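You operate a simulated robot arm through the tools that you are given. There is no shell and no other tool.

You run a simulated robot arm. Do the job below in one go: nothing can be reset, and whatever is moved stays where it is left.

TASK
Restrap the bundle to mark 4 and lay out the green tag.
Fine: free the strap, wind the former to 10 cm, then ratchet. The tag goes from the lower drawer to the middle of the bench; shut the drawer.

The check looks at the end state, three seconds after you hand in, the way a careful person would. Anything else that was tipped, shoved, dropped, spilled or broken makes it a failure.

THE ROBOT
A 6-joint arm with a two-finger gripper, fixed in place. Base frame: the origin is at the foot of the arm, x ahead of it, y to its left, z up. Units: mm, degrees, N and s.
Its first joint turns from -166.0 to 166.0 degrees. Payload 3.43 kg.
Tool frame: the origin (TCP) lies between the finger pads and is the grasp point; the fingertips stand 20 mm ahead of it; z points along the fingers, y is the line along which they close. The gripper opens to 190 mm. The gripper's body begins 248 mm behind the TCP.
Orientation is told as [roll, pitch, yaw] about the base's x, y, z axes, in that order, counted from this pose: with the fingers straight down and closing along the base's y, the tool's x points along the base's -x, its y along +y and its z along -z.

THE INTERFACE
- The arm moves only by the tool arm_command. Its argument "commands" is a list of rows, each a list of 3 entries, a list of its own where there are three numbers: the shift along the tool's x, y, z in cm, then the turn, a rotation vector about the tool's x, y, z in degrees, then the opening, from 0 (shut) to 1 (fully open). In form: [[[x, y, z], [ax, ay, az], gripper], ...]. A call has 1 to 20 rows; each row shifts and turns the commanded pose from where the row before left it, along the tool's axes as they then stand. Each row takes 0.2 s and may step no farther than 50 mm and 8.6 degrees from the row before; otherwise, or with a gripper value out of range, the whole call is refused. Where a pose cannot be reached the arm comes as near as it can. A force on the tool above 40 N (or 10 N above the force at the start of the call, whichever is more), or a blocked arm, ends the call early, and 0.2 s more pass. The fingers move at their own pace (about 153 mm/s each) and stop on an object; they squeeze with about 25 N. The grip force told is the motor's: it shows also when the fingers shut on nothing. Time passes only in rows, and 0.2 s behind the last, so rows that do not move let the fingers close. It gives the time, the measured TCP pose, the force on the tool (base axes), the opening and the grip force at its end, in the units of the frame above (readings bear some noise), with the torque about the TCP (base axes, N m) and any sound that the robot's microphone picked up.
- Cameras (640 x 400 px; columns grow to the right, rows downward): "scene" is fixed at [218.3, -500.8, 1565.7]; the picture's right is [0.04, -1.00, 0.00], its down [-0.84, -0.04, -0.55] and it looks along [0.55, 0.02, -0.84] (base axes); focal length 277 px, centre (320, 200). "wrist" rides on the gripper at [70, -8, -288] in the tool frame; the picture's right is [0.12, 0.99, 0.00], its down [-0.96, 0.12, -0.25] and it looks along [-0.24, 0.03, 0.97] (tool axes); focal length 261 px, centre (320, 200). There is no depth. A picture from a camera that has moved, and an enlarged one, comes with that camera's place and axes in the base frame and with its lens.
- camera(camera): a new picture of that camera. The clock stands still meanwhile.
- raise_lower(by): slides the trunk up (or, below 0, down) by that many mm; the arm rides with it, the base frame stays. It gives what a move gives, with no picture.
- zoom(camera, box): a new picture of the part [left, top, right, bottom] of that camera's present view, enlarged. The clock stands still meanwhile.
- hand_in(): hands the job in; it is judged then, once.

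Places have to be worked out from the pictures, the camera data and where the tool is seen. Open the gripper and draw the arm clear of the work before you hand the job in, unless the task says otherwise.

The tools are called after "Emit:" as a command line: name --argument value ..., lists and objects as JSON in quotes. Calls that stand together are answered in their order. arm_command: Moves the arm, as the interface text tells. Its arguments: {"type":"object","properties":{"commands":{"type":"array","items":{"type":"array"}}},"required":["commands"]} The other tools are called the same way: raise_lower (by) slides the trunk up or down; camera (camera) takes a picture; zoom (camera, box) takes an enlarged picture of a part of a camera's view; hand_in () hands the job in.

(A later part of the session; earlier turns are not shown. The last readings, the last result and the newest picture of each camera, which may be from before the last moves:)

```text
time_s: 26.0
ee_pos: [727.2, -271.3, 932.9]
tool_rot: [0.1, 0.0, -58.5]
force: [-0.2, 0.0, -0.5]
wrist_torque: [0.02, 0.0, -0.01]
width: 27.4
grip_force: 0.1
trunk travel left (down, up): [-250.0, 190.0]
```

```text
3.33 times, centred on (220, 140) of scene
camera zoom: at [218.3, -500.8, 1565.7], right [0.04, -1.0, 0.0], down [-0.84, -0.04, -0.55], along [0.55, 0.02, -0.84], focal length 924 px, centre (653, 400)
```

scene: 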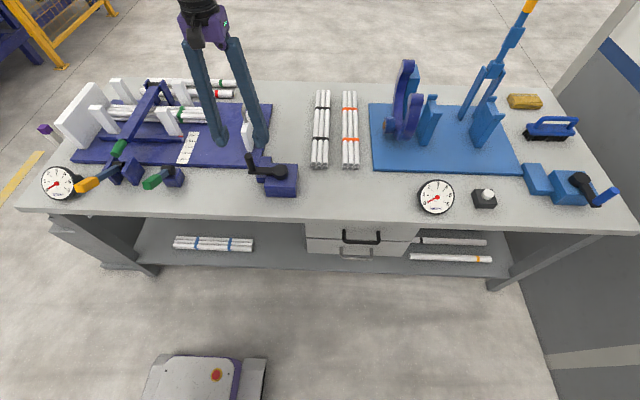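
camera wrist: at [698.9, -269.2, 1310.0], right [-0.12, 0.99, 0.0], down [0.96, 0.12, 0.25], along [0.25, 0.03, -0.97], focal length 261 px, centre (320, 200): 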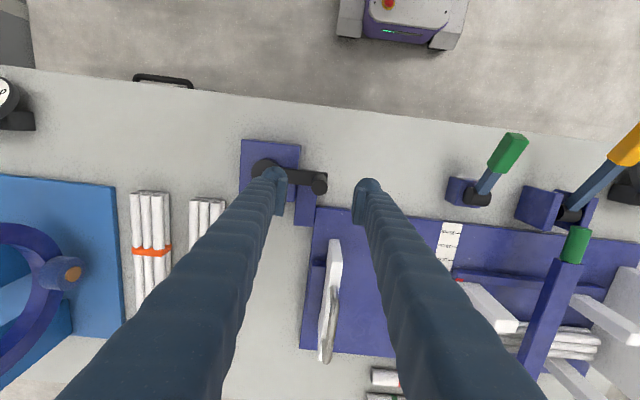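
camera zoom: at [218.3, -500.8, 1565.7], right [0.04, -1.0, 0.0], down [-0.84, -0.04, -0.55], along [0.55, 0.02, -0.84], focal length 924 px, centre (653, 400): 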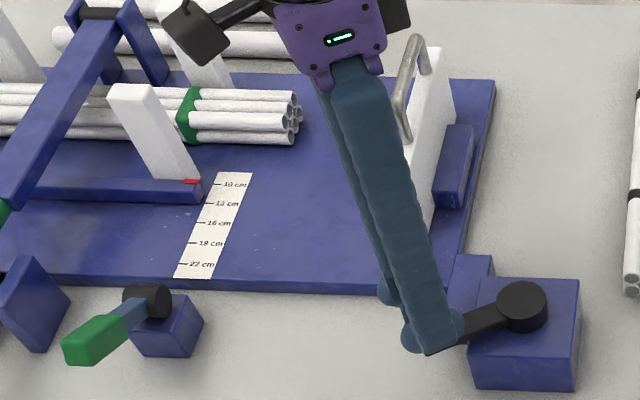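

The loose cage turns the crank with no side force, and the pointer moves toward 10 cm at roughly 0.33 mm per degree. I turn 32° more and check again.

Emit:
arm_command --commands '[[[-0.09, -1.26, 0], [0, 0, -8], 0.145], [[-0.09, -1.26, 0], [0, 0, -8], 0.145], [[-0.09, -1.26, 0], [0, 0, -8], 0.145], [[-0.09, -1.26, 0], [0, 0, -8], 0.145], [[0, 0, 0], [0, 0, 0], 0.145]]'

Emit:
zoom --camera "scene" --box '[150, 110, 220, 160]'

Emit:
zoom --camera "wrist" --box '[230, 130, 390, 230]'

```text
time_s: 27.2
ee_pos: [693.6, -307.9, 932.1]
tool_rot: [0.1, -0.1, -26.5]
force: [0.8, -0.6, 0.0]
wrist_torque: [0.0, 0.01, 0.03]
width: 27.5
grip_force: 0.0
trunk travel left (down, up): [-250.0, 190.0]
```

```text
8.00 times, centred on (185, 135) of scene
camera zoom: at [218.3, -500.8, 1565.7], right [0.04, -1.0, 0.0], down [-0.84, -0.04, -0.55], along [0.55, 0.02, -0.84], focal length 2217 px, centre (1400, 720)
```

zoom: 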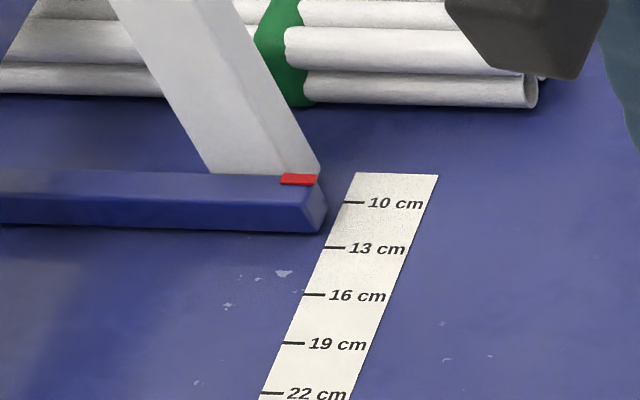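

```text
4.00 times, centred on (310, 180) of wrist
camera zoom: at [626.0, -285.7, 1220.2], right [0.34, 0.94, 0.0], down [0.91, -0.33, 0.25], along [0.23, -0.08, -0.97], focal length 1043 px, centre (360, 280)
```

zoom: 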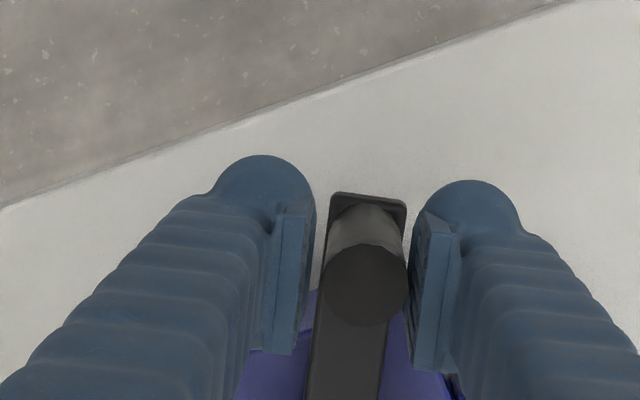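

The pointer now seems near 10.5 cm, but parallax limits that. I leave the crank, rise clear, and move to a pose where the wrist camera looks straight down on the pointer.

Emit:
arm_command --commands '[[[0, 0, 0], [0, 0, 0], 0.4], [[0, 0, -3], [0, 0, 0], 0.4], [[0, 0, -5], [0, 0, 0], 0.4], [[0, 0, -5], [0, 0, 0], 0.4], [[0, 0, -4], [0, 0, 0], 0.4], [[-0.87, 4.6, 0], [0, 0, 0], 0.4], [[-0.87, 4.6, 0], [0, 0, 0], 0.4], [[-0.87, 4.6, 0], [0, 0, 0], 0.4], [[-0.87, 4.6, 0], [0, 0, 0], 0.4], [[-0.87, 4.6, 0], [0, 0, 0], 0.4], [[-0.87, 4.6, 0], [0, 0, 0], 0.4], [[-0.87, 4.6, 0], [0, 0, 0], 0.4], [[-0.87, 4.6, 0], [0, 0, 0], 0.4], [[0, 0, 0], [0, 0, 0], 0.4]]'

Emit:
arm_command --commands '[[[0, 0, 0], [0, 0, 8.4], 0.4], [[0, 0, 0], [0, 0, 8.4], 0.4], [[0, 0, 0], [0, 0, 8.4], 0.4], [[0, 0, 0], [0, 0, 8.4], 0.4], [[0, 0, 0], [0, 0, 8.4], 0.4], [[0, 0, 0], [0, 0, 8.4], 0.4], [[0, 0, 0], [0, 0, 8.4], 0.4], [[0, 0, 0], [0, 0, 8.4], 0.4], [[0, 0, 0], [0, 0, 8.4], 0.4], [[0, 0, 0], [0, 0, 8.4], 0.4], [[0, 0, 0], [0, 0, 8.4], 0.4], [[0, 0, 0], [0, 0, 8.4], 0.4], [[0, 0, 0], [0, 0, 7.7], 0.4], [[0, 0, 0], [0, 0, 0], 0.4]]'

Emit:
camera --camera "wrist"

```text
time_s: 30.2
ee_pos: [920.1, -11.5, 1103.6]
tool_rot: [0.0, -0.1, -26.6]
force: [-0.2, 0.8, 0.2]
wrist_torque: [-0.06, -0.04, -0.03]
width: 76.0
grip_force: 0.0
trunk travel left (down, up): [-250.0, 190.0]
```

```text
time_s: 33.2
ee_pos: [919.8, -11.4, 1104.1]
tool_rot: [0.0, 0.1, -135.2]
force: [0.4, 1.0, 0.5]
wrist_torque: [-0.02, -0.02, -0.04]
width: 76.0
grip_force: 0.0
trunk travel left (down, up): [-250.0, 190.0]
```

```text
taken
camera wrist: at [963.6, 44.1, 1390.2], right [0.78, -0.62, 0.0], down [-0.6, -0.76, 0.25], along [-0.15, -0.19, -0.97], focal length 261 px, centre (320, 200)
```

wrist: 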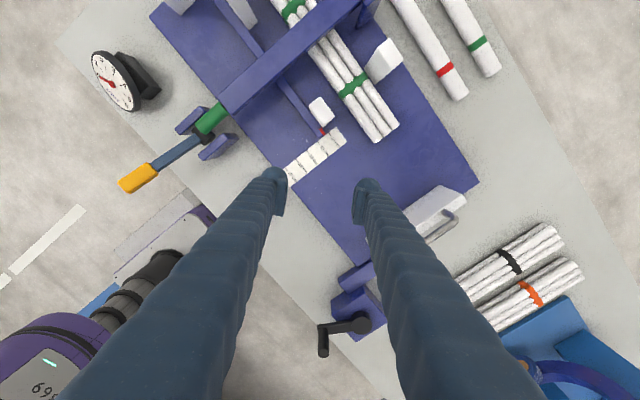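

The camera now looks nearly straight down on the pointer and scale. I enlarge that part.

Emit:
zoom --camera "wrist" --box '[270, 90, 366, 150]'

Emit:
zoom --camera "wrist" --box '[272, 110, 352, 190]'

Emit:
zoom --camera "scene" --box '[20, 60, 300, 220]'

```text
6.67 times, centred on (318, 120) of wrist
camera zoom: at [963.6, 44.1, 1390.2], right [0.78, -0.62, 0.0], down [-0.6, -0.76, 0.25], along [-0.15, -0.19, -0.97], focal length 1738 px, centre (333, 733)
```

zoom: 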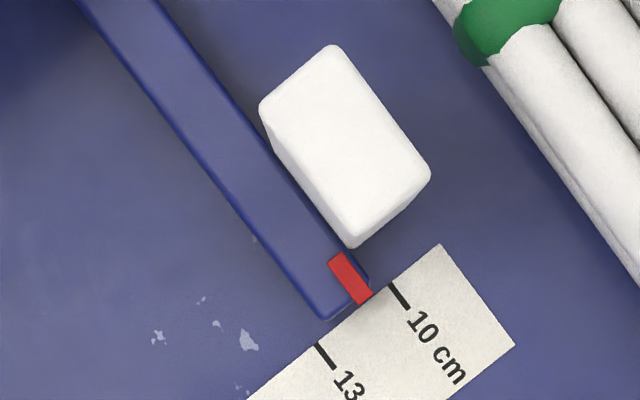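

```text
5.00 times, centred on (312, 150) of wrist
camera zoom: at [963.6, 44.1, 1390.2], right [0.78, -0.62, 0.0], down [-0.6, -0.76, 0.25], along [-0.15, -0.19, -0.97], focal length 1303 px, centre (360, 450)
```

zoom: 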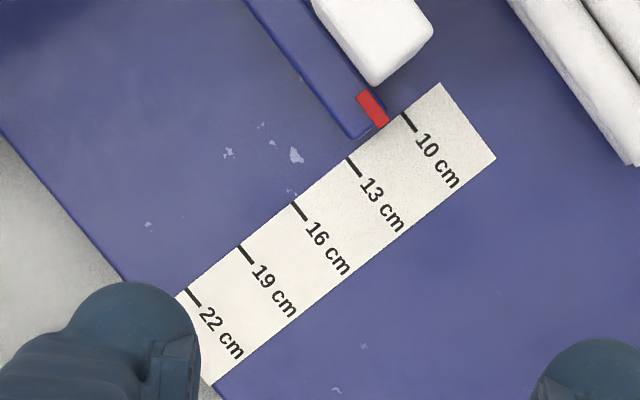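

```text
2.29 times, centred on (160, 140) of scene
camera zoom: at [218.3, -500.8, 1565.7], right [0.04, -1.0, 0.0], down [-0.84, -0.04, -0.55], along [0.55, 0.02, -0.84], focal length 633 px, centre (686, 337)
```

zoom: 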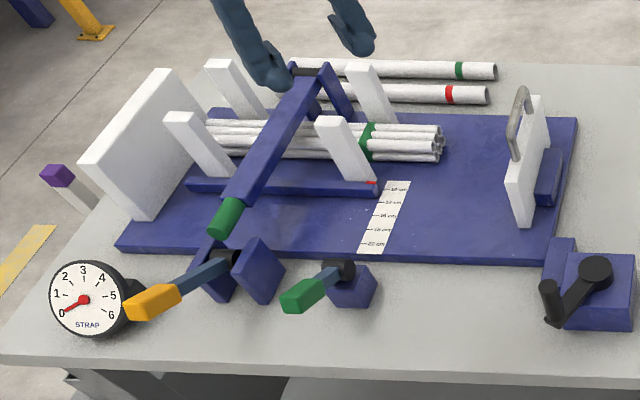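

Seen from straight above, the red pointer stands about 8.6 mm short of the 10 cm tick (reading ≈10.86 cm), so about 28–30° more of crank is needed. I go back to the crank handle the same way.

Emit:
arm_command --commands '[[[0, 0, 0], [0, 0, -8.4], 0.4], [[0, 0, 0], [0, 0, -8.4], 0.4], [[0, 0, 0], [0, 0, -8.4], 0.4], [[0, 0, 0], [0, 0, -8.4], 0.4], [[0, 0, 0], [0, 0, -8.4], 0.4], [[0, 0, 0], [0, 0, -8.4], 0.4], [[0, 0, 0], [0, 0, -8.4], 0.4], [[0, 0, 0], [0, 0, -8.4], 0.4], [[0, 0, 0], [0, 0, -8.4], 0.4], [[0, 0, 0], [0, 0, -8.4], 0.4], [[0, 0, 0], [0, 0, -8.4], 0.4], [[0, 0, 0], [0, 0, -8.4], 0.4], [[0, 0, 0], [0, 0, -7.7], 0.4]]'

Emit:
arm_command --commands '[[[0.87, -4.6, 0], [0, 0, 0], 0.4], [[0.87, -4.6, 0], [0, 0, 0], 0.4], [[0.87, -4.6, 0], [0, 0, 0], 0.4], [[0.87, -4.6, 0], [0, 0, 0], 0.4], [[0.87, -4.6, 0], [0, 0, 0], 0.4], [[0.87, -4.6, 0], [0, 0, 0], 0.4], [[0.87, -4.6, 0], [0, 0, 0], 0.4], [[0.87, -4.6, 0], [0, 0, 0], 0.4], [[0, 0, 4.5], [0, 0, 0], 0.4], [[0, 0, 4.5], [0, 0, 0], 0.4], [[0, 0, 0], [0, 0, 0], 0.4]]'

Emit:
zoom --camera "wrist" --box '[230, 130, 390, 230]'

```text
time_s: 36.0
ee_pos: [921.5, -11.0, 1103.0]
tool_rot: [0.1, -0.2, -26.5]
force: [-0.2, -0.3, -0.4]
wrist_torque: [0.01, 0.01, 0.01]
width: 76.1
grip_force: 0.1
trunk travel left (down, up): [-250.0, 190.0]
```

```text
time_s: 38.4
ee_pos: [693.8, -308.0, 1011.6]
tool_rot: [0.1, -0.1, -26.7]
force: [-0.7, 0.1, -0.2]
wrist_torque: [0.03, 0.0, -0.01]
width: 76.0
grip_force: 0.0
trunk travel left (down, up): [-250.0, 190.0]
```

```text
4.00 times, centred on (310, 180) of wrist
camera zoom: at [625.5, -284.6, 1299.7], right [0.34, 0.94, 0.0], down [0.91, -0.33, 0.25], along [0.24, -0.08, -0.97], focal length 1043 px, centre (360, 280)
```

zoom: 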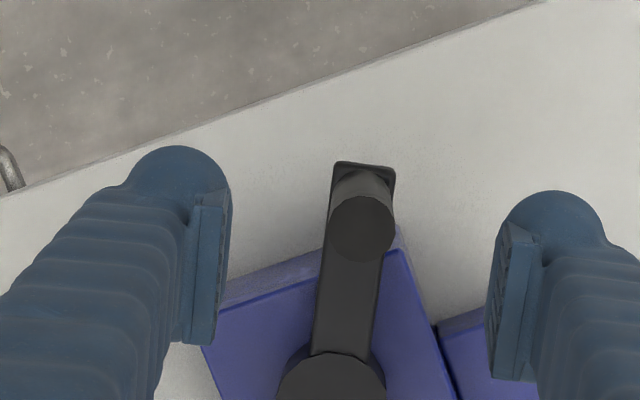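

The handle is again centred between the fingers. I descend, close loosely, and turn 24° more counterclockwise.

Emit:
arm_command --commands '[[[0, 0, 4], [0, 0, 0], 0.4], [[0, 0, 4], [0, 0, 0], 0.4], [[0, 0, 0], [0, 0, 0], 0.145], [[0, 0, 0], [0, 0, 0], 0.145], [[-0.09, -1.26, 0], [0, 0, -8], 0.145], [[-0.09, -1.26, 0], [0, 0, -8], 0.145], [[-0.09, -1.26, 0], [0, 0, -8], 0.145], [[0, 0, 0], [0, 0, 0], 0.145]]'

Emit:
zoom --camera "scene" --box '[150, 110, 220, 160]'

Emit:
zoom --camera "wrist" --box '[230, 130, 390, 230]'

```text
time_s: 40.2
ee_pos: [685.3, -345.6, 932.5]
tool_rot: [0.0, 0.0, -2.6]
force: [0.1, -0.6, -1.2]
wrist_torque: [0.01, 0.02, -0.01]
width: 27.9
grip_force: 0.8
trunk travel left (down, up): [-250.0, 190.0]
```

```text
8.00 times, centred on (185, 135) of scene
camera zoom: at [218.3, -500.8, 1565.7], right [0.04, -1.0, 0.0], down [-0.84, -0.04, -0.55], along [0.55, 0.02, -0.84], focal length 2217 px, centre (1400, 720)
```

zoom: 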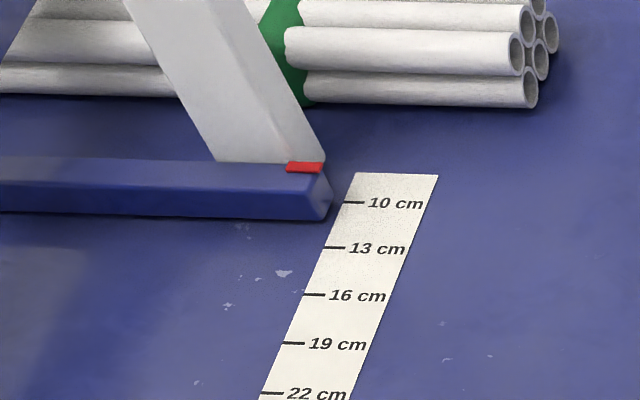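

```text
4.00 times, centred on (310, 180) of wrist
camera zoom: at [612.6, -351.5, 1219.8], right [-0.08, 1.0, 0.0], down [0.97, 0.07, 0.25], along [0.25, 0.02, -0.97], focal length 1043 px, centre (360, 280)
```

zoom: 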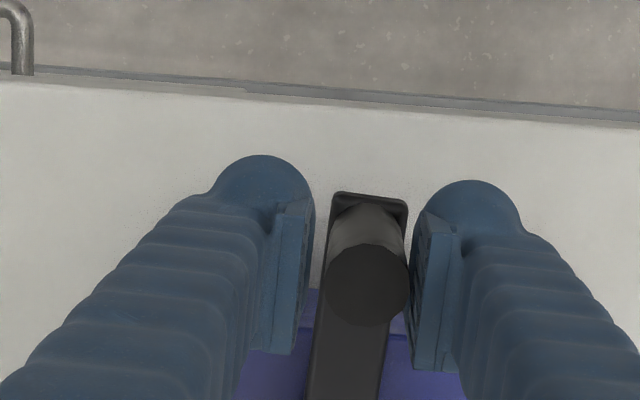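

The pointer moved about 12 px, roughly 8 mm, so it should now be within about 1 mm of 10 cm. I go back above the scale for an exact reading.

Emit:
arm_command --commands '[[[0, 0, 0], [0, 0, 0], 0.4], [[0, 0, -3], [0, 0, 0], 0.4], [[0, 0, -5], [0, 0, 0], 0.4], [[0, 0, -5], [0, 0, 0], 0.4], [[0, 0, -4], [0, 0, 0], 0.4], [[-3.0, 3.8, 0], [0, 0, 0], 0.4], [[-3.0, 3.8, 0], [0, 0, 0], 0.4], [[-3.0, 3.8, 0], [0, 0, 0], 0.4], [[-3.0, 3.8, 0], [0, 0, 0], 0.4], [[-3.0, 3.8, 0], [0, 0, 0], 0.4], [[-3.0, 3.8, 0], [0, 0, 0], 0.4], [[-2.4, 3.8, 0], [0, 0, 0], 0.4], [[-1.4, 3.8, 0], [0, 0, 0], 0.4], [[0, 2, 0], [0, 0, 0], 0.4], [[0, 0, 0], [0, 0, 0], 0.4]]'

Emit:
arm_command --commands '[[[0, 0, 0], [0, 0, 8.4], 0.4], [[0, 0, 0], [0, 0, 8.4], 0.4], [[0, 0, 0], [0, 0, 8.4], 0.4], [[0, 0, 0], [0, 0, 8.4], 0.4], [[0, 0, 0], [0, 0, 8.4], 0.4], [[0, 0, 0], [0, 0, 8.4], 0.4], [[0, 0, 0], [0, 0, 8.4], 0.4], [[0, 0, 0], [0, 0, 8.4], 0.4], [[0, 0, 0], [0, 0, 8.4], 0.4], [[0, 0, 0], [0, 0, 8.4], 0.4], [[0, 0, 0], [0, 0, 8.4], 0.4], [[0, 0, 0], [0, 0, 8.4], 0.4], [[0, 0, 0], [0, 0, 8.4], 0.4], [[0, 0, 0], [0, 0, 8.4], 0.4], [[0, 0, 0], [0, 0, 8.4], 0.4], [[0, 0, 0], [0, 0, 6.5], 0.4], [[0, 0, 0], [0, 0, 0], 0.4]]'

Emit:
camera --camera "wrist"

```text
time_s: 43.4
ee_pos: [917.9, -32.2, 1103.8]
tool_rot: [0.0, -0.2, -2.7]
force: [1.2, 0.4, 0.4]
wrist_torque: [0.0, -0.03, 0.03]
width: 76.1
grip_force: 0.1
trunk travel left (down, up): [-250.0, 190.0]
```

```text
time_s: 47.0
ee_pos: [917.4, -32.2, 1104.0]
tool_rot: [0.1, 0.0, -135.1]
force: [-0.2, 0.4, -0.2]
wrist_torque: [0.0, 0.02, -0.03]
width: 76.0
grip_force: 0.1
trunk travel left (down, up): [-250.0, 190.0]
```

```text
taken
camera wrist: at [959.5, 23.4, 1390.9], right [0.78, -0.62, 0.0], down [-0.6, -0.76, 0.25], along [-0.15, -0.19, -0.97], focal length 261 px, centre (320, 200)
```

wrist: 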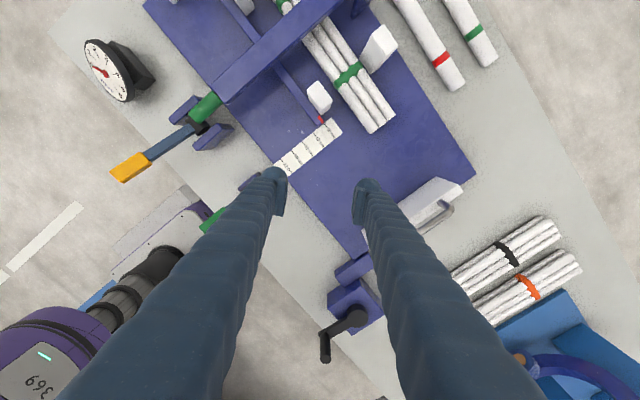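

Emit:
zoom --camera "wrist" --box '[290, 95, 354, 135]'

Emit:
zoom --camera "wrist" --box '[266, 80, 362, 140]'

```text
10.00 times, centred on (322, 115) of wrist
camera zoom: at [959.5, 23.4, 1390.9], right [0.78, -0.62, 0.0], down [-0.6, -0.76, 0.25], along [-0.15, -0.19, -0.97], focal length 2606 px, centre (300, 1050)
```

zoom: 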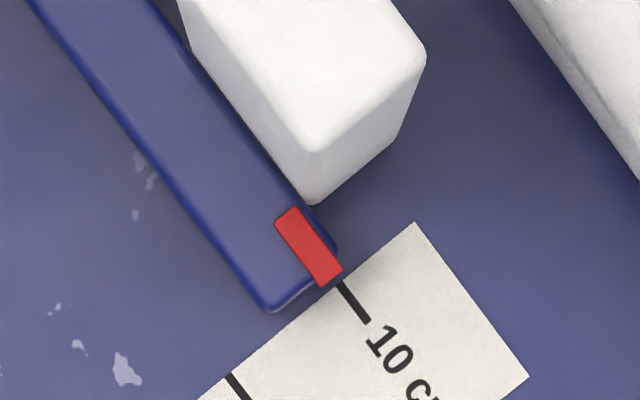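

```text
6.67 times, centred on (314, 110) of wrist
camera zoom: at [959.5, 23.4, 1390.9], right [0.78, -0.62, 0.0], down [-0.6, -0.76, 0.25], along [-0.15, -0.19, -0.97], focal length 1738 px, centre (360, 800)
```

zoom: 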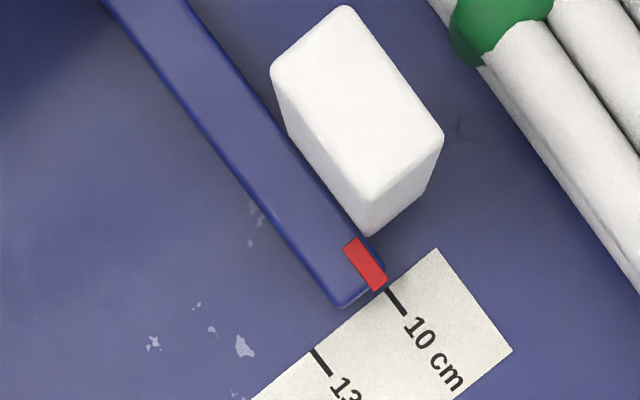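

Corrected for the pointer's roughly 20 mm height, the reading is about 10.16 cm, so roughly 5.5° more is needed. I return to the crank at the pose where I left it.

Emit:
arm_command --commands '[[[0, 0, 0], [0, 0, -8.4], 0.4], [[0, 0, 0], [0, 0, -8.4], 0.4], [[0, 0, 0], [0, 0, -8.4], 0.4], [[0, 0, 0], [0, 0, -8.4], 0.4], [[0, 0, 0], [0, 0, -8.4], 0.4], [[0, 0, 0], [0, 0, -8.4], 0.4], [[0, 0, 0], [0, 0, -8.4], 0.4], [[0, 0, 0], [0, 0, -8.4], 0.4], [[0, 0, 0], [0, 0, -8.4], 0.4], [[0, 0, 0], [0, 0, -8.4], 0.4], [[0, 0, 0], [0, 0, -8.4], 0.4], [[0, 0, 0], [0, 0, -8.4], 0.4], [[0, 0, 0], [0, 0, -8.4], 0.4], [[0, 0, 0], [0, 0, -8.4], 0.4], [[0, 0, 0], [0, 0, -8.4], 0.4], [[0, 0, 0], [0, 0, -6.5], 0.4]]'

Emit:
arm_command --commands '[[[0, -2, 0], [0, 0, 0], 0.4], [[1.4, -3.8, 0], [0, 0, 0], 0.4], [[2.4, -3.8, 0], [0, 0, 0], 0.4], [[3.0, -3.8, 0], [0, 0, 0], 0.4], [[3.0, -3.8, 0], [0, 0, 0], 0.4], [[3.0, -3.8, 0], [0, 0, 0], 0.4], [[3.0, -3.8, 0], [0, 0, 0], 0.4], [[3.0, -3.8, 0], [0, 0, 0], 0.4], [[3.0, -3.8, 0], [0, 0, 0], 0.4], [[0, 0, 4.5], [0, 0, 0], 0.4], [[0, 0, 4.5], [0, 0, 0], 0.4], [[0, 0, 0], [0, 0, 0], 0.4]]'

Emit:
zoom --camera "wrist" --box '[230, 130, 390, 230]'

```text
time_s: 50.4
ee_pos: [917.6, -31.6, 1103.4]
tool_rot: [0.0, -0.1, -2.5]
force: [0.5, 0.5, 0.0]
wrist_torque: [0.03, 0.01, 0.04]
width: 75.7
grip_force: 0.1
trunk travel left (down, up): [-250.0, 190.0]
```

```text
time_s: 53.0
ee_pos: [685.1, -349.2, 1013.1]
tool_rot: [0.0, -0.1, -2.7]
force: [-0.5, -0.4, -0.8]
wrist_torque: [0.06, 0.0, 0.01]
width: 76.2
grip_force: 0.1
trunk travel left (down, up): [-250.0, 190.0]
```

```text
4.00 times, centred on (310, 180) of wrist
camera zoom: at [613.4, -354.8, 1299.7], right [-0.07, 1.0, 0.0], down [0.97, 0.07, 0.25], along [0.25, 0.02, -0.97], focal length 1043 px, centre (360, 280)
```

zoom: 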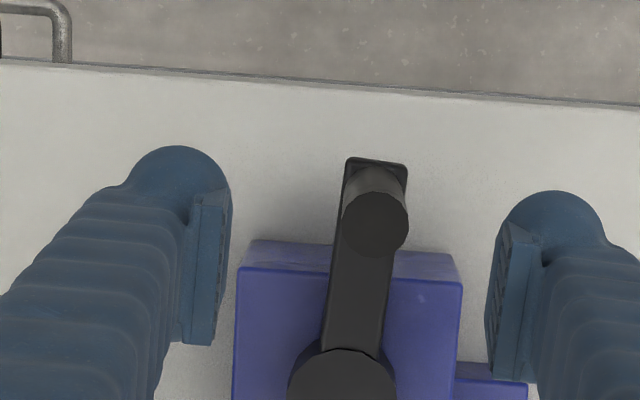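

The handle is 5.6 mm to the +y side of the finger centre, as left. Closing to 28 mm will push it about 2°, and then I turn a further 3.4° for a total of about 5.4°.

Emit:
arm_command --commands '[[[0, 0, 4], [0, 0, 0], 0.4], [[0, 0, 4], [0, 0, 0], 0.4], [[0, 0, 0], [0, 0, 0], 0.145], [[0, 0, 0], [0, 0, 0], 0.145], [[0, -0.25, 0], [0, 0, -1.7], 0.145], [[0, -0.28, 0], [0, 0, -1.7], 0.145], [[0, 0, 0], [0, 0, 0], 0.145], [[0, 0, 0], [0, 0, 0], 0.145]]'

Emit:
zoom --camera "scene" --box '[150, 110, 220, 160]'

Emit:
zoom --camera "wrist" --box '[230, 130, 390, 230]'

```text
time_s: 54.8
ee_pos: [684.6, -351.7, 932.9]
tool_rot: [-0.1, -0.1, 0.7]
force: [-0.5, 0.6, -0.4]
wrist_torque: [-0.03, -0.02, 0.01]
width: 28.0
grip_force: 0.4
trunk travel left (down, up): [-250.0, 190.0]
```

```text
8.00 times, centred on (185, 135) of scene
camera zoom: at [218.3, -500.8, 1565.7], right [0.04, -1.0, 0.0], down [-0.84, -0.04, -0.55], along [0.55, 0.02, -0.84], focal length 2217 px, centre (1400, 720)
```

zoom: 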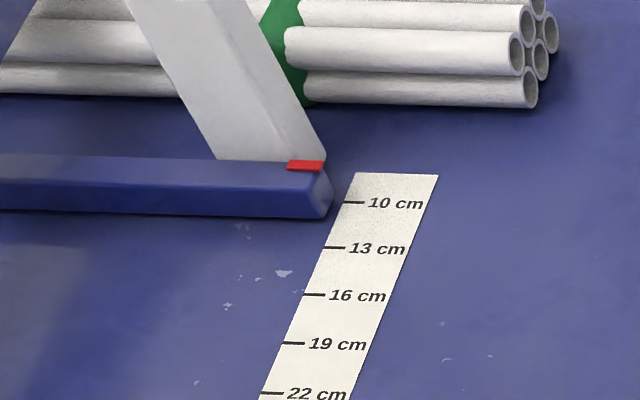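

```text
4.00 times, centred on (310, 180) of wrist
camera zoom: at [613.7, -361.3, 1219.9], right [-0.13, 0.99, 0.0], down [0.96, 0.13, 0.25], along [0.25, 0.03, -0.97], focal length 1043 px, centre (360, 280)
```

zoom: 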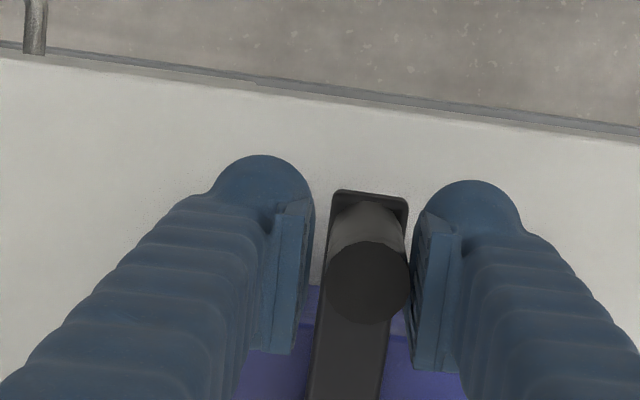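

The pointer moved about 1.2 mm, leaving around 0.5 mm. I nudge 1.7° more and then lift off to check from above again.

Emit:
arm_command --commands '[[[0, -0.26, 0], [0, 0, -1.7], 0.145], [[0, 0, 0], [0, 0, 0], 0.145], [[0, 0, 0], [0, 0, 0], 0.145]]'

Emit:
arm_command --commands '[[[0, 0, 0], [0, 0, 0], 0.4], [[0, 0, -3], [0, 0, 0], 0.4], [[0, 0, -5], [0, 0, 0], 0.4], [[0, 0, -5], [0, 0, 0], 0.4], [[0, 0, -4], [0, 0, 0], 0.4], [[-3.0, 3.8, 0], [0, 0, 0], 0.4], [[-3.0, 3.8, 0], [0, 0, 0], 0.4], [[-3.0, 3.8, 0], [0, 0, 0], 0.4], [[-3.0, 3.8, 0], [0, 0, 0], 0.4], [[-3.0, 3.8, 0], [0, 0, 0], 0.4], [[-3.0, 3.8, 0], [0, 0, 0], 0.4], [[-2.8, 3.8, 0], [0, 0, 0], 0.4], [[-2.8, 3.8, 0], [0, 0, 0], 0.4], [[0, 3, 0], [0, 0, 0], 0.4], [[0, 0, 0], [0, 0, 0], 0.4]]'

Emit:
arm_command --commands '[[[0, 0, 0], [0, 0, 8.4], 0.4], [[0, 0, 0], [0, 0, 8.4], 0.4], [[0, 0, 0], [0, 0, 8.4], 0.4], [[0, 0, 0], [0, 0, 8.4], 0.4], [[0, 0, 0], [0, 0, 8.4], 0.4], [[0, 0, 0], [0, 0, 8.4], 0.4], [[0, 0, 0], [0, 0, 8.4], 0.4], [[0, 0, 0], [0, 0, 8.4], 0.4], [[0, 0, 0], [0, 0, 8.4], 0.4], [[0, 0, 0], [0, 0, 8.4], 0.4], [[0, 0, 0], [0, 0, 8.4], 0.4], [[0, 0, 0], [0, 0, 8.4], 0.4], [[0, 0, 0], [0, 0, 8.4], 0.4], [[0, 0, 0], [0, 0, 8.4], 0.4], [[0, 0, 0], [0, 0, 8.4], 0.4], [[0, 0, 0], [0, 0, 8.4], 0.4], [[0, 0, 0], [0, 0, 3], 0.4], [[0, 0, 0], [0, 0, 0], 0.4]]'

Emit:
camera --camera "wrist"

```text
time_s: 55.6
ee_pos: [684.8, -353.8, 931.8]
tool_rot: [0.0, -0.1, 2.5]
force: [1.7, 5.5, 0.1]
wrist_torque: [0.04, -0.03, -0.03]
width: 30.9
grip_force: 2.7
trunk travel left (down, up): [-250.0, 190.0]
```

```text
time_s: 58.8
ee_pos: [906.7, -11.1, 1101.9]
tool_rot: [0.0, -0.1, 2.5]
force: [0.0, 1.1, 0.5]
wrist_torque: [-0.05, 0.01, 0.0]
width: 75.9
grip_force: 0.0
trunk travel left (down, up): [-250.0, 190.0]
```

```text
time_s: 62.6
ee_pos: [905.2, -9.6, 1104.2]
tool_rot: [0.1, 0.0, -134.9]
force: [0.8, -0.5, -0.2]
wrist_torque: [0.02, -0.01, -0.01]
width: 76.0
grip_force: 0.1
trunk travel left (down, up): [-250.0, 190.0]
```

```text
taken
camera wrist: at [947.5, 45.6, 1390.7], right [0.79, -0.62, 0.0], down [-0.6, -0.76, 0.25], along [-0.15, -0.19, -0.97], focal length 261 px, centre (320, 200)
```

wrist: 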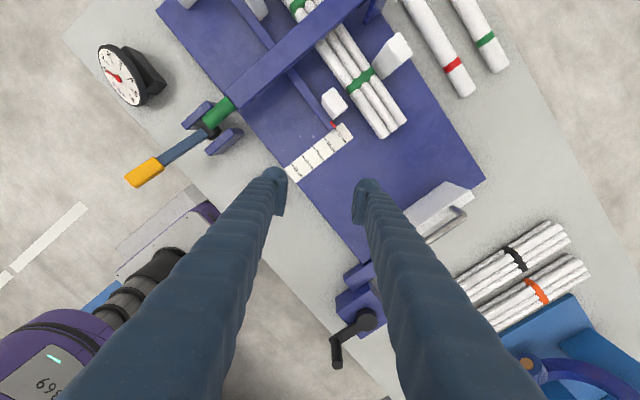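

Near the end of the nudge the handle resisted a little (fingers pushed to 30.9 mm). I read the pointer again from above.

Emit:
zoom --camera "wrist" --box '[300, 105, 364, 145]'

Emit:
zoom --camera "wrist" --box '[276, 90, 372, 150]'

Emit:
zoom --camera "scene" --box '[20, 60, 300, 220]'

Emit:
zoom --camera "scene" --box '[150, 110, 220, 160]'

```text
10.00 times, centred on (332, 125) of wrist
camera zoom: at [947.5, 45.6, 1390.7], right [0.79, -0.62, 0.0], down [-0.6, -0.76, 0.25], along [-0.15, -0.19, -0.97], focal length 2606 px, centre (200, 950)
```

zoom: 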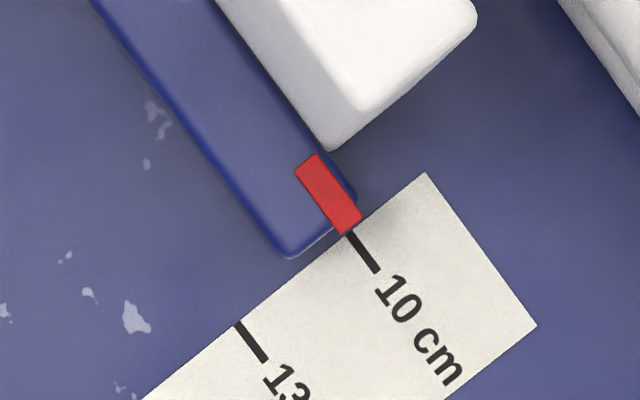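

```text
6.67 times, centred on (324, 120) of wrist
camera zoom: at [947.5, 45.6, 1390.7], right [0.79, -0.62, 0.0], down [-0.6, -0.76, 0.25], along [-0.15, -0.19, -0.97], focal length 1738 px, centre (293, 733)
```

zoom: 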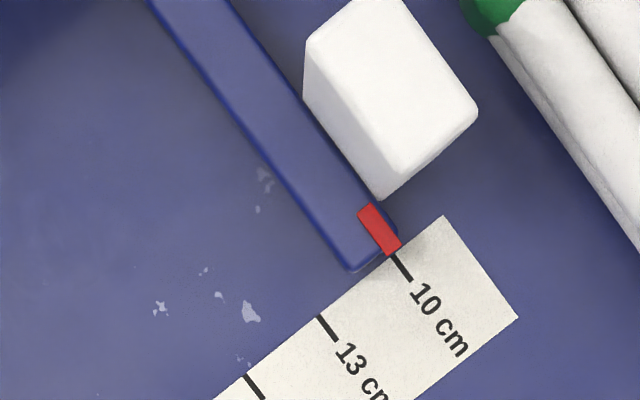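

```text
2.29 times, centred on (160, 140) of scene
camera zoom: at [218.3, -500.8, 1565.7], right [0.04, -1.0, 0.0], down [-0.84, -0.04, -0.55], along [0.55, 0.02, -0.84], focal length 633 px, centre (686, 337)
```

zoom: 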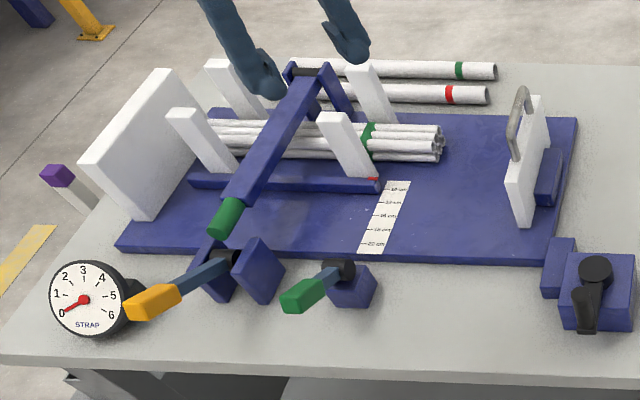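

```text
8.00 times, centred on (185, 135) of scene
camera zoom: at [218.3, -500.8, 1565.7], right [0.04, -1.0, 0.0], down [-0.84, -0.04, -0.55], along [0.55, 0.02, -0.84], focal length 2217 px, centre (1400, 720)
```

zoom: 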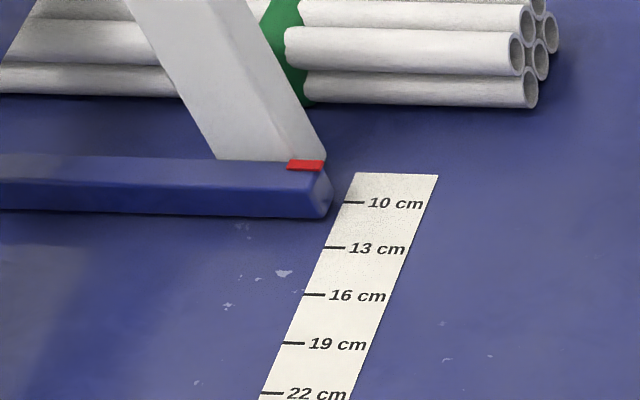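

Corrected for parallax, the pointer now stands at 10.0 cm, right in line with the tick. The strap gauge is at 0, so next comes the ratchet: I turn the tool back to yaw 0 and move above the yellow lever.

Emit:
arm_command --commands '[[[0, 0, 0], [0, 0, -8.4], 0.4], [[0, 0, 0], [0, 0, -8.4], 0.4], [[0, 0, 0], [0, 0, -8.4], 0.4], [[0, 0, 0], [0, 0, -8.4], 0.4], [[0, 0, 0], [0, 0, -8.4], 0.4], [[0, 0, 0], [0, 0, -8.4], 0.4], [[0, 0, 0], [0, 0, -8.4], 0.4], [[0, 0, 0], [0, 0, -8.4], 0.4], [[0, 0, 0], [0, 0, -8.4], 0.4], [[0, 0, 0], [0, 0, -8.4], 0.4], [[0, 0, 0], [0, 0, -8.4], 0.4], [[0, 0, 0], [0, 0, -8.4], 0.4], [[0, 0, 0], [0, 0, -8.4], 0.4], [[0, 0, 0], [0, 0, -8.4], 0.4], [[0, 0, 0], [0, 0, -8.4], 0.4], [[0, 0, 0], [0, 0, -8.4], 0.4], [[0, 0, 0], [0, 0, -0.5], 0.4]]'

Emit:
arm_command --commands '[[[4.2, 3.2, 0.5], [0, 0, 0], 0.4], [[4.2, 3.2, 0.5], [0, 0, 0], 0.4], [[4.2, 3.2, 0.5], [0, 0, 0], 0.4], [[4.2, 3.2, 0.5], [0, 0, 0], 0.4], [[4.2, 3.2, 0.5], [0, 0, 0], 0.4], [[4.2, 3.2, 0.5], [0, 0, 0], 0.4], [[0, 0, 0], [0, 0, 0], 0.4]]'

Emit:
camera --camera "wrist"

```text
time_s: 66.2
ee_pos: [903.4, -9.7, 1103.7]
tool_rot: [-0.1, -0.1, 0.1]
force: [-0.6, -0.5, 0.2]
wrist_torque: [-0.02, -0.04, 0.0]
width: 75.9
grip_force: 0.0
trunk travel left (down, up): [-250.0, 190.0]
```

```text
refused: row 1 steps farther than a row can; nothing moved
```

```text
taken
camera wrist: at [833.4, -18.6, 1390.4], right [-0.12, 0.99, 0.0], down [0.96, 0.12, 0.25], along [0.25, 0.03, -0.97], focal length 261 px, centre (320, 200)
```

wrist: 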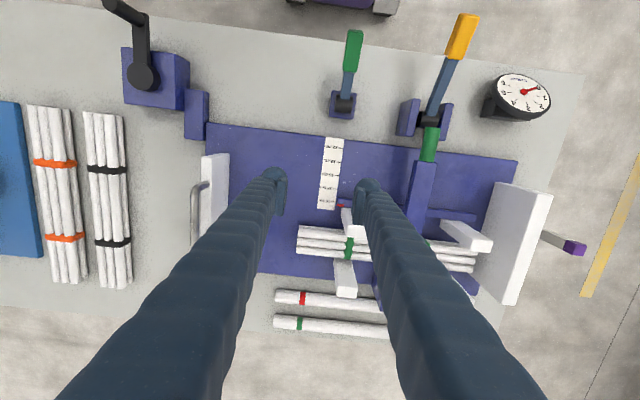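

That row was too long, so I use shorter steps to get above the yellow grip at about (652,183).

Emit:
arm_command --commands '[[[3.59, 2.76, 0.8], [0, 0, 0], 0.4], [[3.59, 2.76, 0.8], [0, 0, 0], 0.4], [[3.59, 2.76, 0.8], [0, 0, 0], 0.4], [[3.59, 2.76, 0.8], [0, 0, 0], 0.4], [[3.59, 2.76, 0.8], [0, 0, 0], 0.4], [[3.59, 2.76, 0.8], [0, 0, 0], 0.4], [[3.59, 2.76, 0.8], [0, 0, 0], 0.4], [[0, 0, 0], [0, 0, 0], 0.4]]'

Emit:
zoom --camera "wrist" --box '[230, 130, 410, 260]'

Emit:
zoom --camera "scene" --box '[30, 120, 190, 220]'

```text
time_s: 68.0
ee_pos: [654.1, 184.4, 1044.5]
tool_rot: [0.0, -0.1, -0.1]
force: [0.4, 0.5, 0.4]
wrist_torque: [-0.08, 0.03, 0.01]
width: 76.0
grip_force: 0.2
trunk travel left (down, up): [-250.0, 190.0]
```

```text
3.08 times, centred on (320, 195) of wrist
camera zoom: at [582.5, 174.9, 1332.0], right [-0.12, 0.99, 0.0], down [0.96, 0.11, 0.25], along [0.25, 0.03, -0.97], focal length 802 px, centre (320, 215)
```

zoom: 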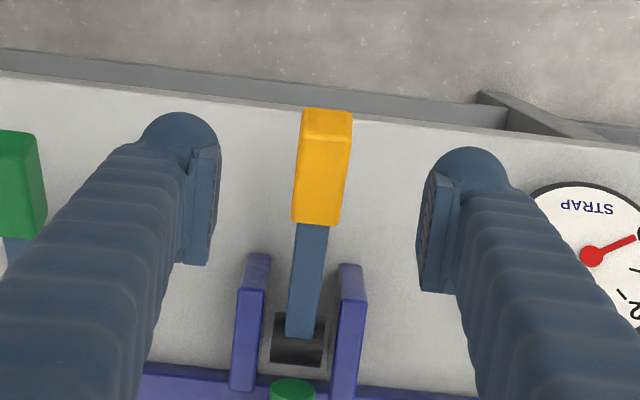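

```text
4.00 times, centred on (110, 170) of scene
camera zoom: at [218.3, -500.8, 1565.7], right [0.04, -1.0, 0.0], down [-0.84, -0.04, -0.55], along [0.55, 0.02, -0.84], focal length 1108 px, centre (1160, 320)
```

zoom: 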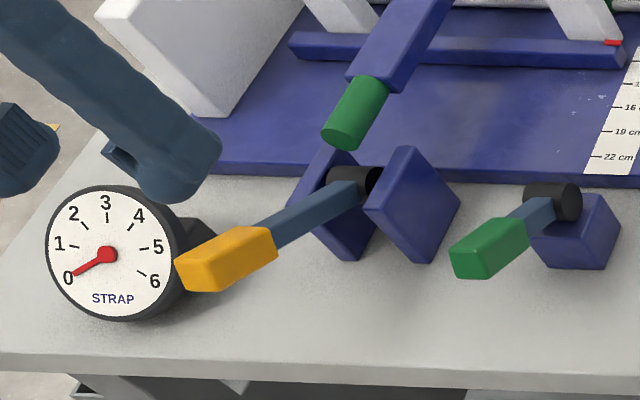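

The yellow grip is centred between the fingers at y≈185 and its axis is near (652,185,921). I lower around it and close.

Emit:
arm_command --commands '[[[0.1, 0.05, 4], [0, 0, 0], 0.4], [[0.1, 0, 4], [0, 0, 0], 0.4], [[0, 0, 4], [0, 0, 0], 0.4], [[0, 0, 0], [0, 0, 0], 0.2], [[0, 0, 0], [0, 0, 0], 0.0], [[0, 0, 0], [0, 0, 0], 0.0], [[0, 0, 0], [0, 0, 0], 0.0]]'

Emit:
zoom --camera "wrist" --box '[230, 130, 410, 260]'

Emit:
zoom --camera "scene" --box '[30, 120, 190, 220]'

```text
time_s: 69.6
ee_pos: [649.3, 184.3, 926.3]
tool_rot: [0.1, -0.2, 0.0]
force: [-5.4, -5.9, 2.3]
wrist_torque: [-0.02, 0.03, -0.04]
width: 23.0
grip_force: 45.0
trunk travel left (down, up): [-250.0, 190.0]
```

```text
3.08 times, centred on (320, 195) of wrist
camera zoom: at [578.6, 176.2, 1213.6], right [-0.12, 0.99, 0.0], down [0.96, 0.12, 0.25], along [0.25, 0.03, -0.97], focal length 802 px, centre (320, 215)
```

zoom: 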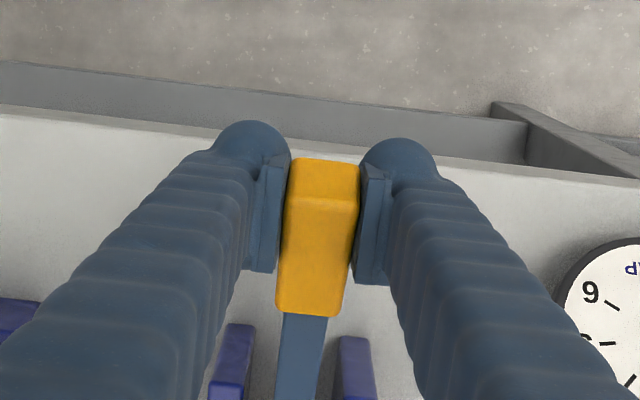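

```text
4.00 times, centred on (110, 170) of scene
camera zoom: at [218.3, -500.8, 1565.7], right [0.04, -1.0, 0.0], down [-0.84, -0.04, -0.55], along [0.55, 0.02, -0.84], focal length 1108 px, centre (1160, 320)
```

zoom: 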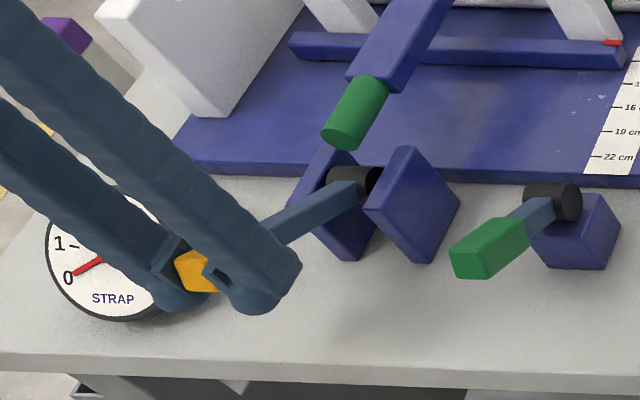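

The yellow lever is gripped (23 mm). I press it down along its arc in small steps, watching force and any click.

Emit:
arm_command --commands '[[[0.35, 0, 0.95], [0, 0, 0], 0], [[0.34, 0, 0.95], [0, 0, 0], 0], [[0.28, 0, 0.96], [0, 0, 0], 0], [[0, 0, 0], [0, 0, 0], 0]]'

Emit:
camera --camera "wrist"

```text
time_s: 70.6
ee_pos: [640.4, 184.6, 897.1]
tool_rot: [0.0, -0.3, 0.0]
force: [-1.0, 0.9, 11.0]
wrist_torque: [0.01, -1.36, -0.07]
width: 22.6
grip_force: 45.0
trunk travel left (down, up): [-250.0, 190.0]
```

```text
taken
camera wrist: at [569.6, 175.9, 1185.4], right [-0.12, 0.99, 0.0], down [0.96, 0.12, 0.25], along [0.25, 0.03, -0.97], focal length 261 px, centre (320, 200)
```

wrist: 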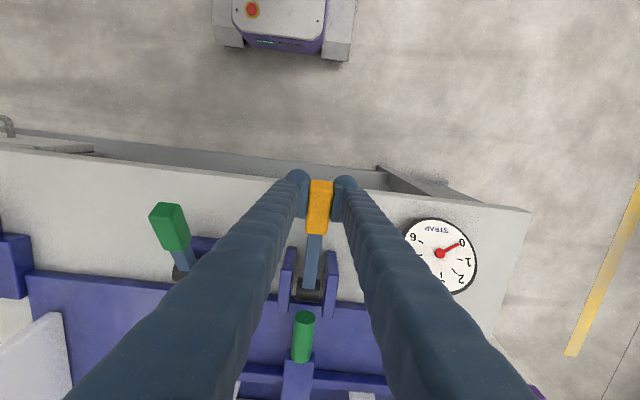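

The lever moves with little load and the gauge needle is visible in the wrist view, still at 0. I continue down.

Emit:
arm_command --commands '[[[0.2, 0, 0.97], [0, 0, 0], 0], [[0.14, 0, 0.99], [0, 0, 0], 0], [[0.07, 0, 0.99], [0, 0, 0], 0], [[0, 0, 0], [0, 0, 0], 0]]'

Emit:
zoom --camera "wrist" --box '[380, 190, 500, 310]'

```text
time_s: 71.6
ee_pos: [636.9, 184.8, 868.3]
tool_rot: [0.0, -0.1, 0.0]
force: [-7.4, 10.0, 7.5]
wrist_torque: [-0.13, -0.7, -0.05]
width: 22.6
grip_force: 45.4
trunk travel left (down, up): [-250.0, 190.0]
```

```text
3.33 times, centred on (440, 250) of wrist
camera zoom: at [565.8, 176.2, 1155.1], right [-0.12, 0.99, 0.0], down [0.96, 0.12, 0.25], along [0.25, 0.03, -0.97], focal length 869 px, centre (-80, 33)
```

zoom: 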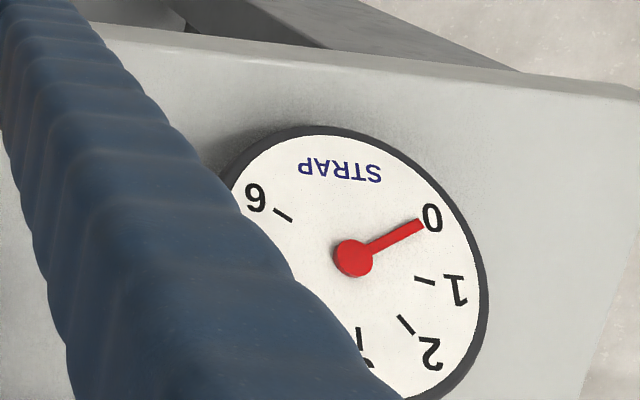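

Still 0 at near-horizontal. I press further, with the fingertips still about 20–40 mm above the bench.

Emit:
arm_command --commands '[[[0, 0, 0.8], [0, 0, 0], 0], [[-0.05, 0, 0.8], [0, 0, 0], 0], [[0, 0, 0], [0, 0, 0], 0]]'

Emit:
zoom --camera "wrist" --box '[380, 190, 500, 310]'

Emit:
zoom --camera "scene" --box '[30, 120, 190, 220]'

```text
time_s: 72.4
ee_pos: [637.4, 184.4, 853.0]
tool_rot: [-0.1, -0.2, 0.0]
force: [-10.9, 16.0, 12.3]
wrist_torque: [-0.22, -1.29, -0.07]
width: 22.3
grip_force: 45.5
trunk travel left (down, up): [-250.0, 190.0]
```

```text
3.33 times, centred on (440, 250) of wrist
camera zoom: at [565.6, 176.2, 1140.1], right [-0.12, 0.99, 0.0], down [0.96, 0.12, 0.25], along [0.25, 0.03, -0.97], focal length 869 px, centre (-80, 33)
```

zoom: 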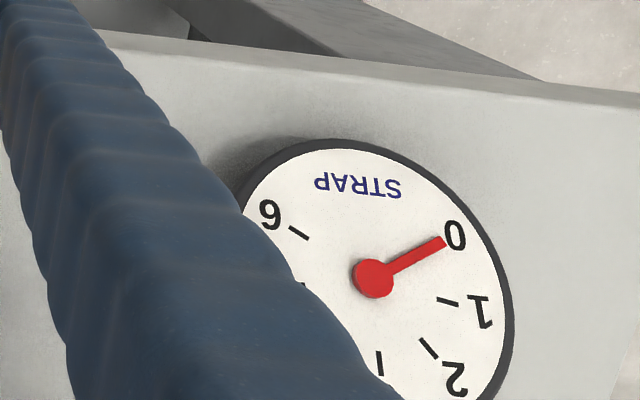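

```text
4.00 times, centred on (110, 170) of scene
camera zoom: at [218.3, -500.8, 1565.7], right [0.04, -1.0, 0.0], down [-0.84, -0.04, -0.55], along [0.55, 0.02, -0.84], focal length 1108 px, centre (1160, 320)
```

zoom: 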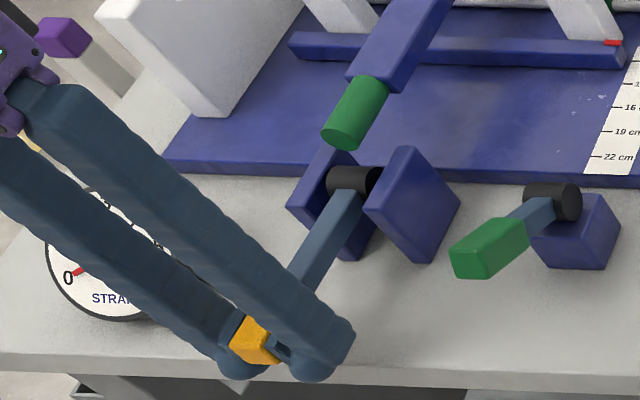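

No click yet and the load is still light, apart from a 16 N side force that I relieve by shifting 1 mm to +y. I go further down.

Emit:
arm_command --commands '[[[0, 0.08, 0.6], [0, 0, 0], 0], [[-0.08, 0, 0.6], [0, 0, 0], 0], [[0, 0, 0], [0, 0, 0], 0]]'

Emit:
zoom --camera "wrist" --box '[380, 190, 500, 310]'

```text
time_s: 73.2
ee_pos: [638.3, 185.8, 840.4]
tool_rot: [0.0, -0.3, 0.0]
force: [-9.8, 11.1, 11.7]
wrist_torque: [-0.19, -1.16, -0.02]
width: 22.2
grip_force: 44.6
trunk travel left (down, up): [-250.0, 190.0]
```

```text
3.33 times, centred on (440, 250) of wrist
camera zoom: at [566.7, 176.2, 1127.7], right [-0.12, 0.99, 0.0], down [0.96, 0.12, 0.25], along [0.25, 0.03, -0.97], focal length 869 px, centre (-80, 33)
```

zoom: 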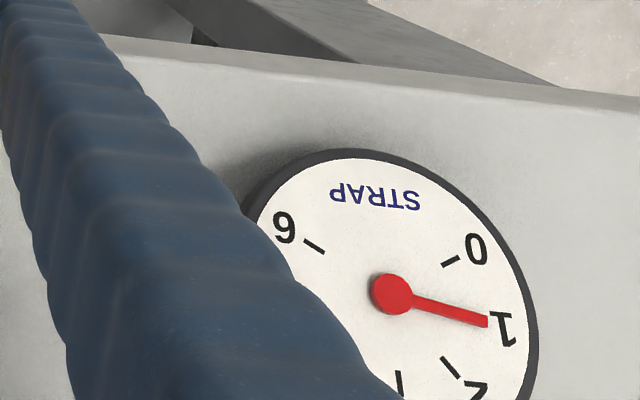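

The gauge jumped to 1 at the bottom of the stroke, so one full stroke gives one mark. I bring the lever back up and make the second full stroke.

Emit:
arm_command --commands '[[[0.08, 0, -0.6], [0, 0, 0], 0], [[0, 0, -0.6], [0, 0, 0], 0], [[0.05, 0, -0.8], [0, 0, 0], 0], [[0, 0, -0.8], [0, 0, 0], 0], [[-0.07, 0, -0.99], [0, 0, 0], 0], [[-0.14, 0, -0.99], [0, 0, 0], 0], [[-0.2, 0, -0.97], [0, 0, 0], 0], [[-0.28, 0, -0.96], [0, 0, 0], 0], [[-0.34, 0, -0.95], [0, 0, 0], 0], [[-0.2, 0, -0.5], [0, 0, 0], 0], [[0, 0, 0], [0, 0, 0], 0]]'

Emit:
camera --camera "wrist"

```text
time_s: 75.6
ee_pos: [650.9, 184.4, 920.8]
tool_rot: [0.1, -0.1, 0.1]
force: [5.5, 0.9, -16.1]
wrist_torque: [0.0, 0.47, -0.04]
width: 22.5
grip_force: 45.2
trunk travel left (down, up): [-250.0, 190.0]
```

```text
taken
camera wrist: at [580.5, 176.2, 1209.0], right [-0.12, 0.99, 0.0], down [0.96, 0.12, 0.25], along [0.25, 0.03, -0.97], focal length 261 px, centre (320, 200)
```

wrist: 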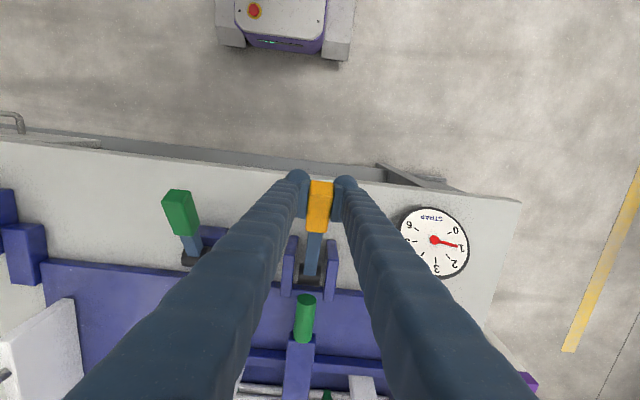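

The gauge holds at 1 and the lever is back at its upper stop. I make the second stroke.

Emit:
arm_command --commands '[[[0.15, 0, 0.5], [0, 0, 0], 0], [[0.34, 0, 0.95], [0, 0, 0], 0], [[0.28, 0, 0.96], [0, 0, 0], 0], [[0.2, 0, 0.97], [0, 0, 0], 0], [[0.14, 0, 0.99], [0, 0, 0], 0], [[0.07, 0, 0.99], [0, 0, 0], 0], [[0, 0, 0.8], [0, 0, 0], 0], [[-0.05, 0, 0.8], [0, 0, 0], 0], [[0, 0, 0.6], [0, 0, 0], 0], [[-0.08, 0, 0.5], [0, 0, 0], 0], [[0, 0, 0], [0, 0, 0], 0]]'

Emit:
zoom --camera "wrist" --box '[380, 190, 500, 310]'

```text
time_s: 78.0
ee_pos: [637.8, 185.3, 842.6]
tool_rot: [0.0, 0.0, 0.0]
force: [-19.1, -3.3, 8.0]
wrist_torque: [0.06, -0.92, -0.03]
width: 22.3
grip_force: 45.2
trunk travel left (down, up): [-250.0, 190.0]
```

```text
3.33 times, centred on (440, 250) of wrist
camera zoom: at [567.0, 176.3, 1129.5], right [-0.12, 0.99, 0.0], down [0.96, 0.12, 0.25], along [0.25, 0.03, -0.97], focal length 869 px, centre (-80, 33)
```

zoom: 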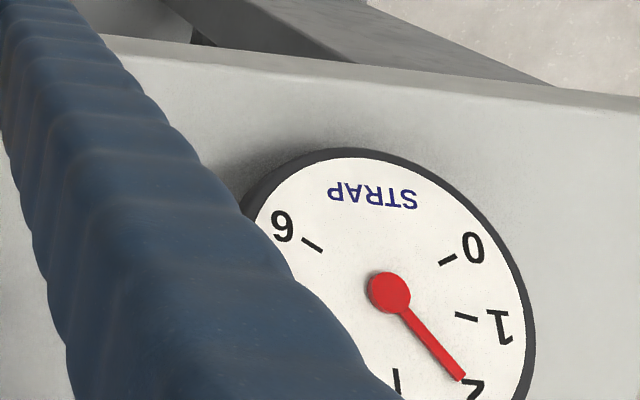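

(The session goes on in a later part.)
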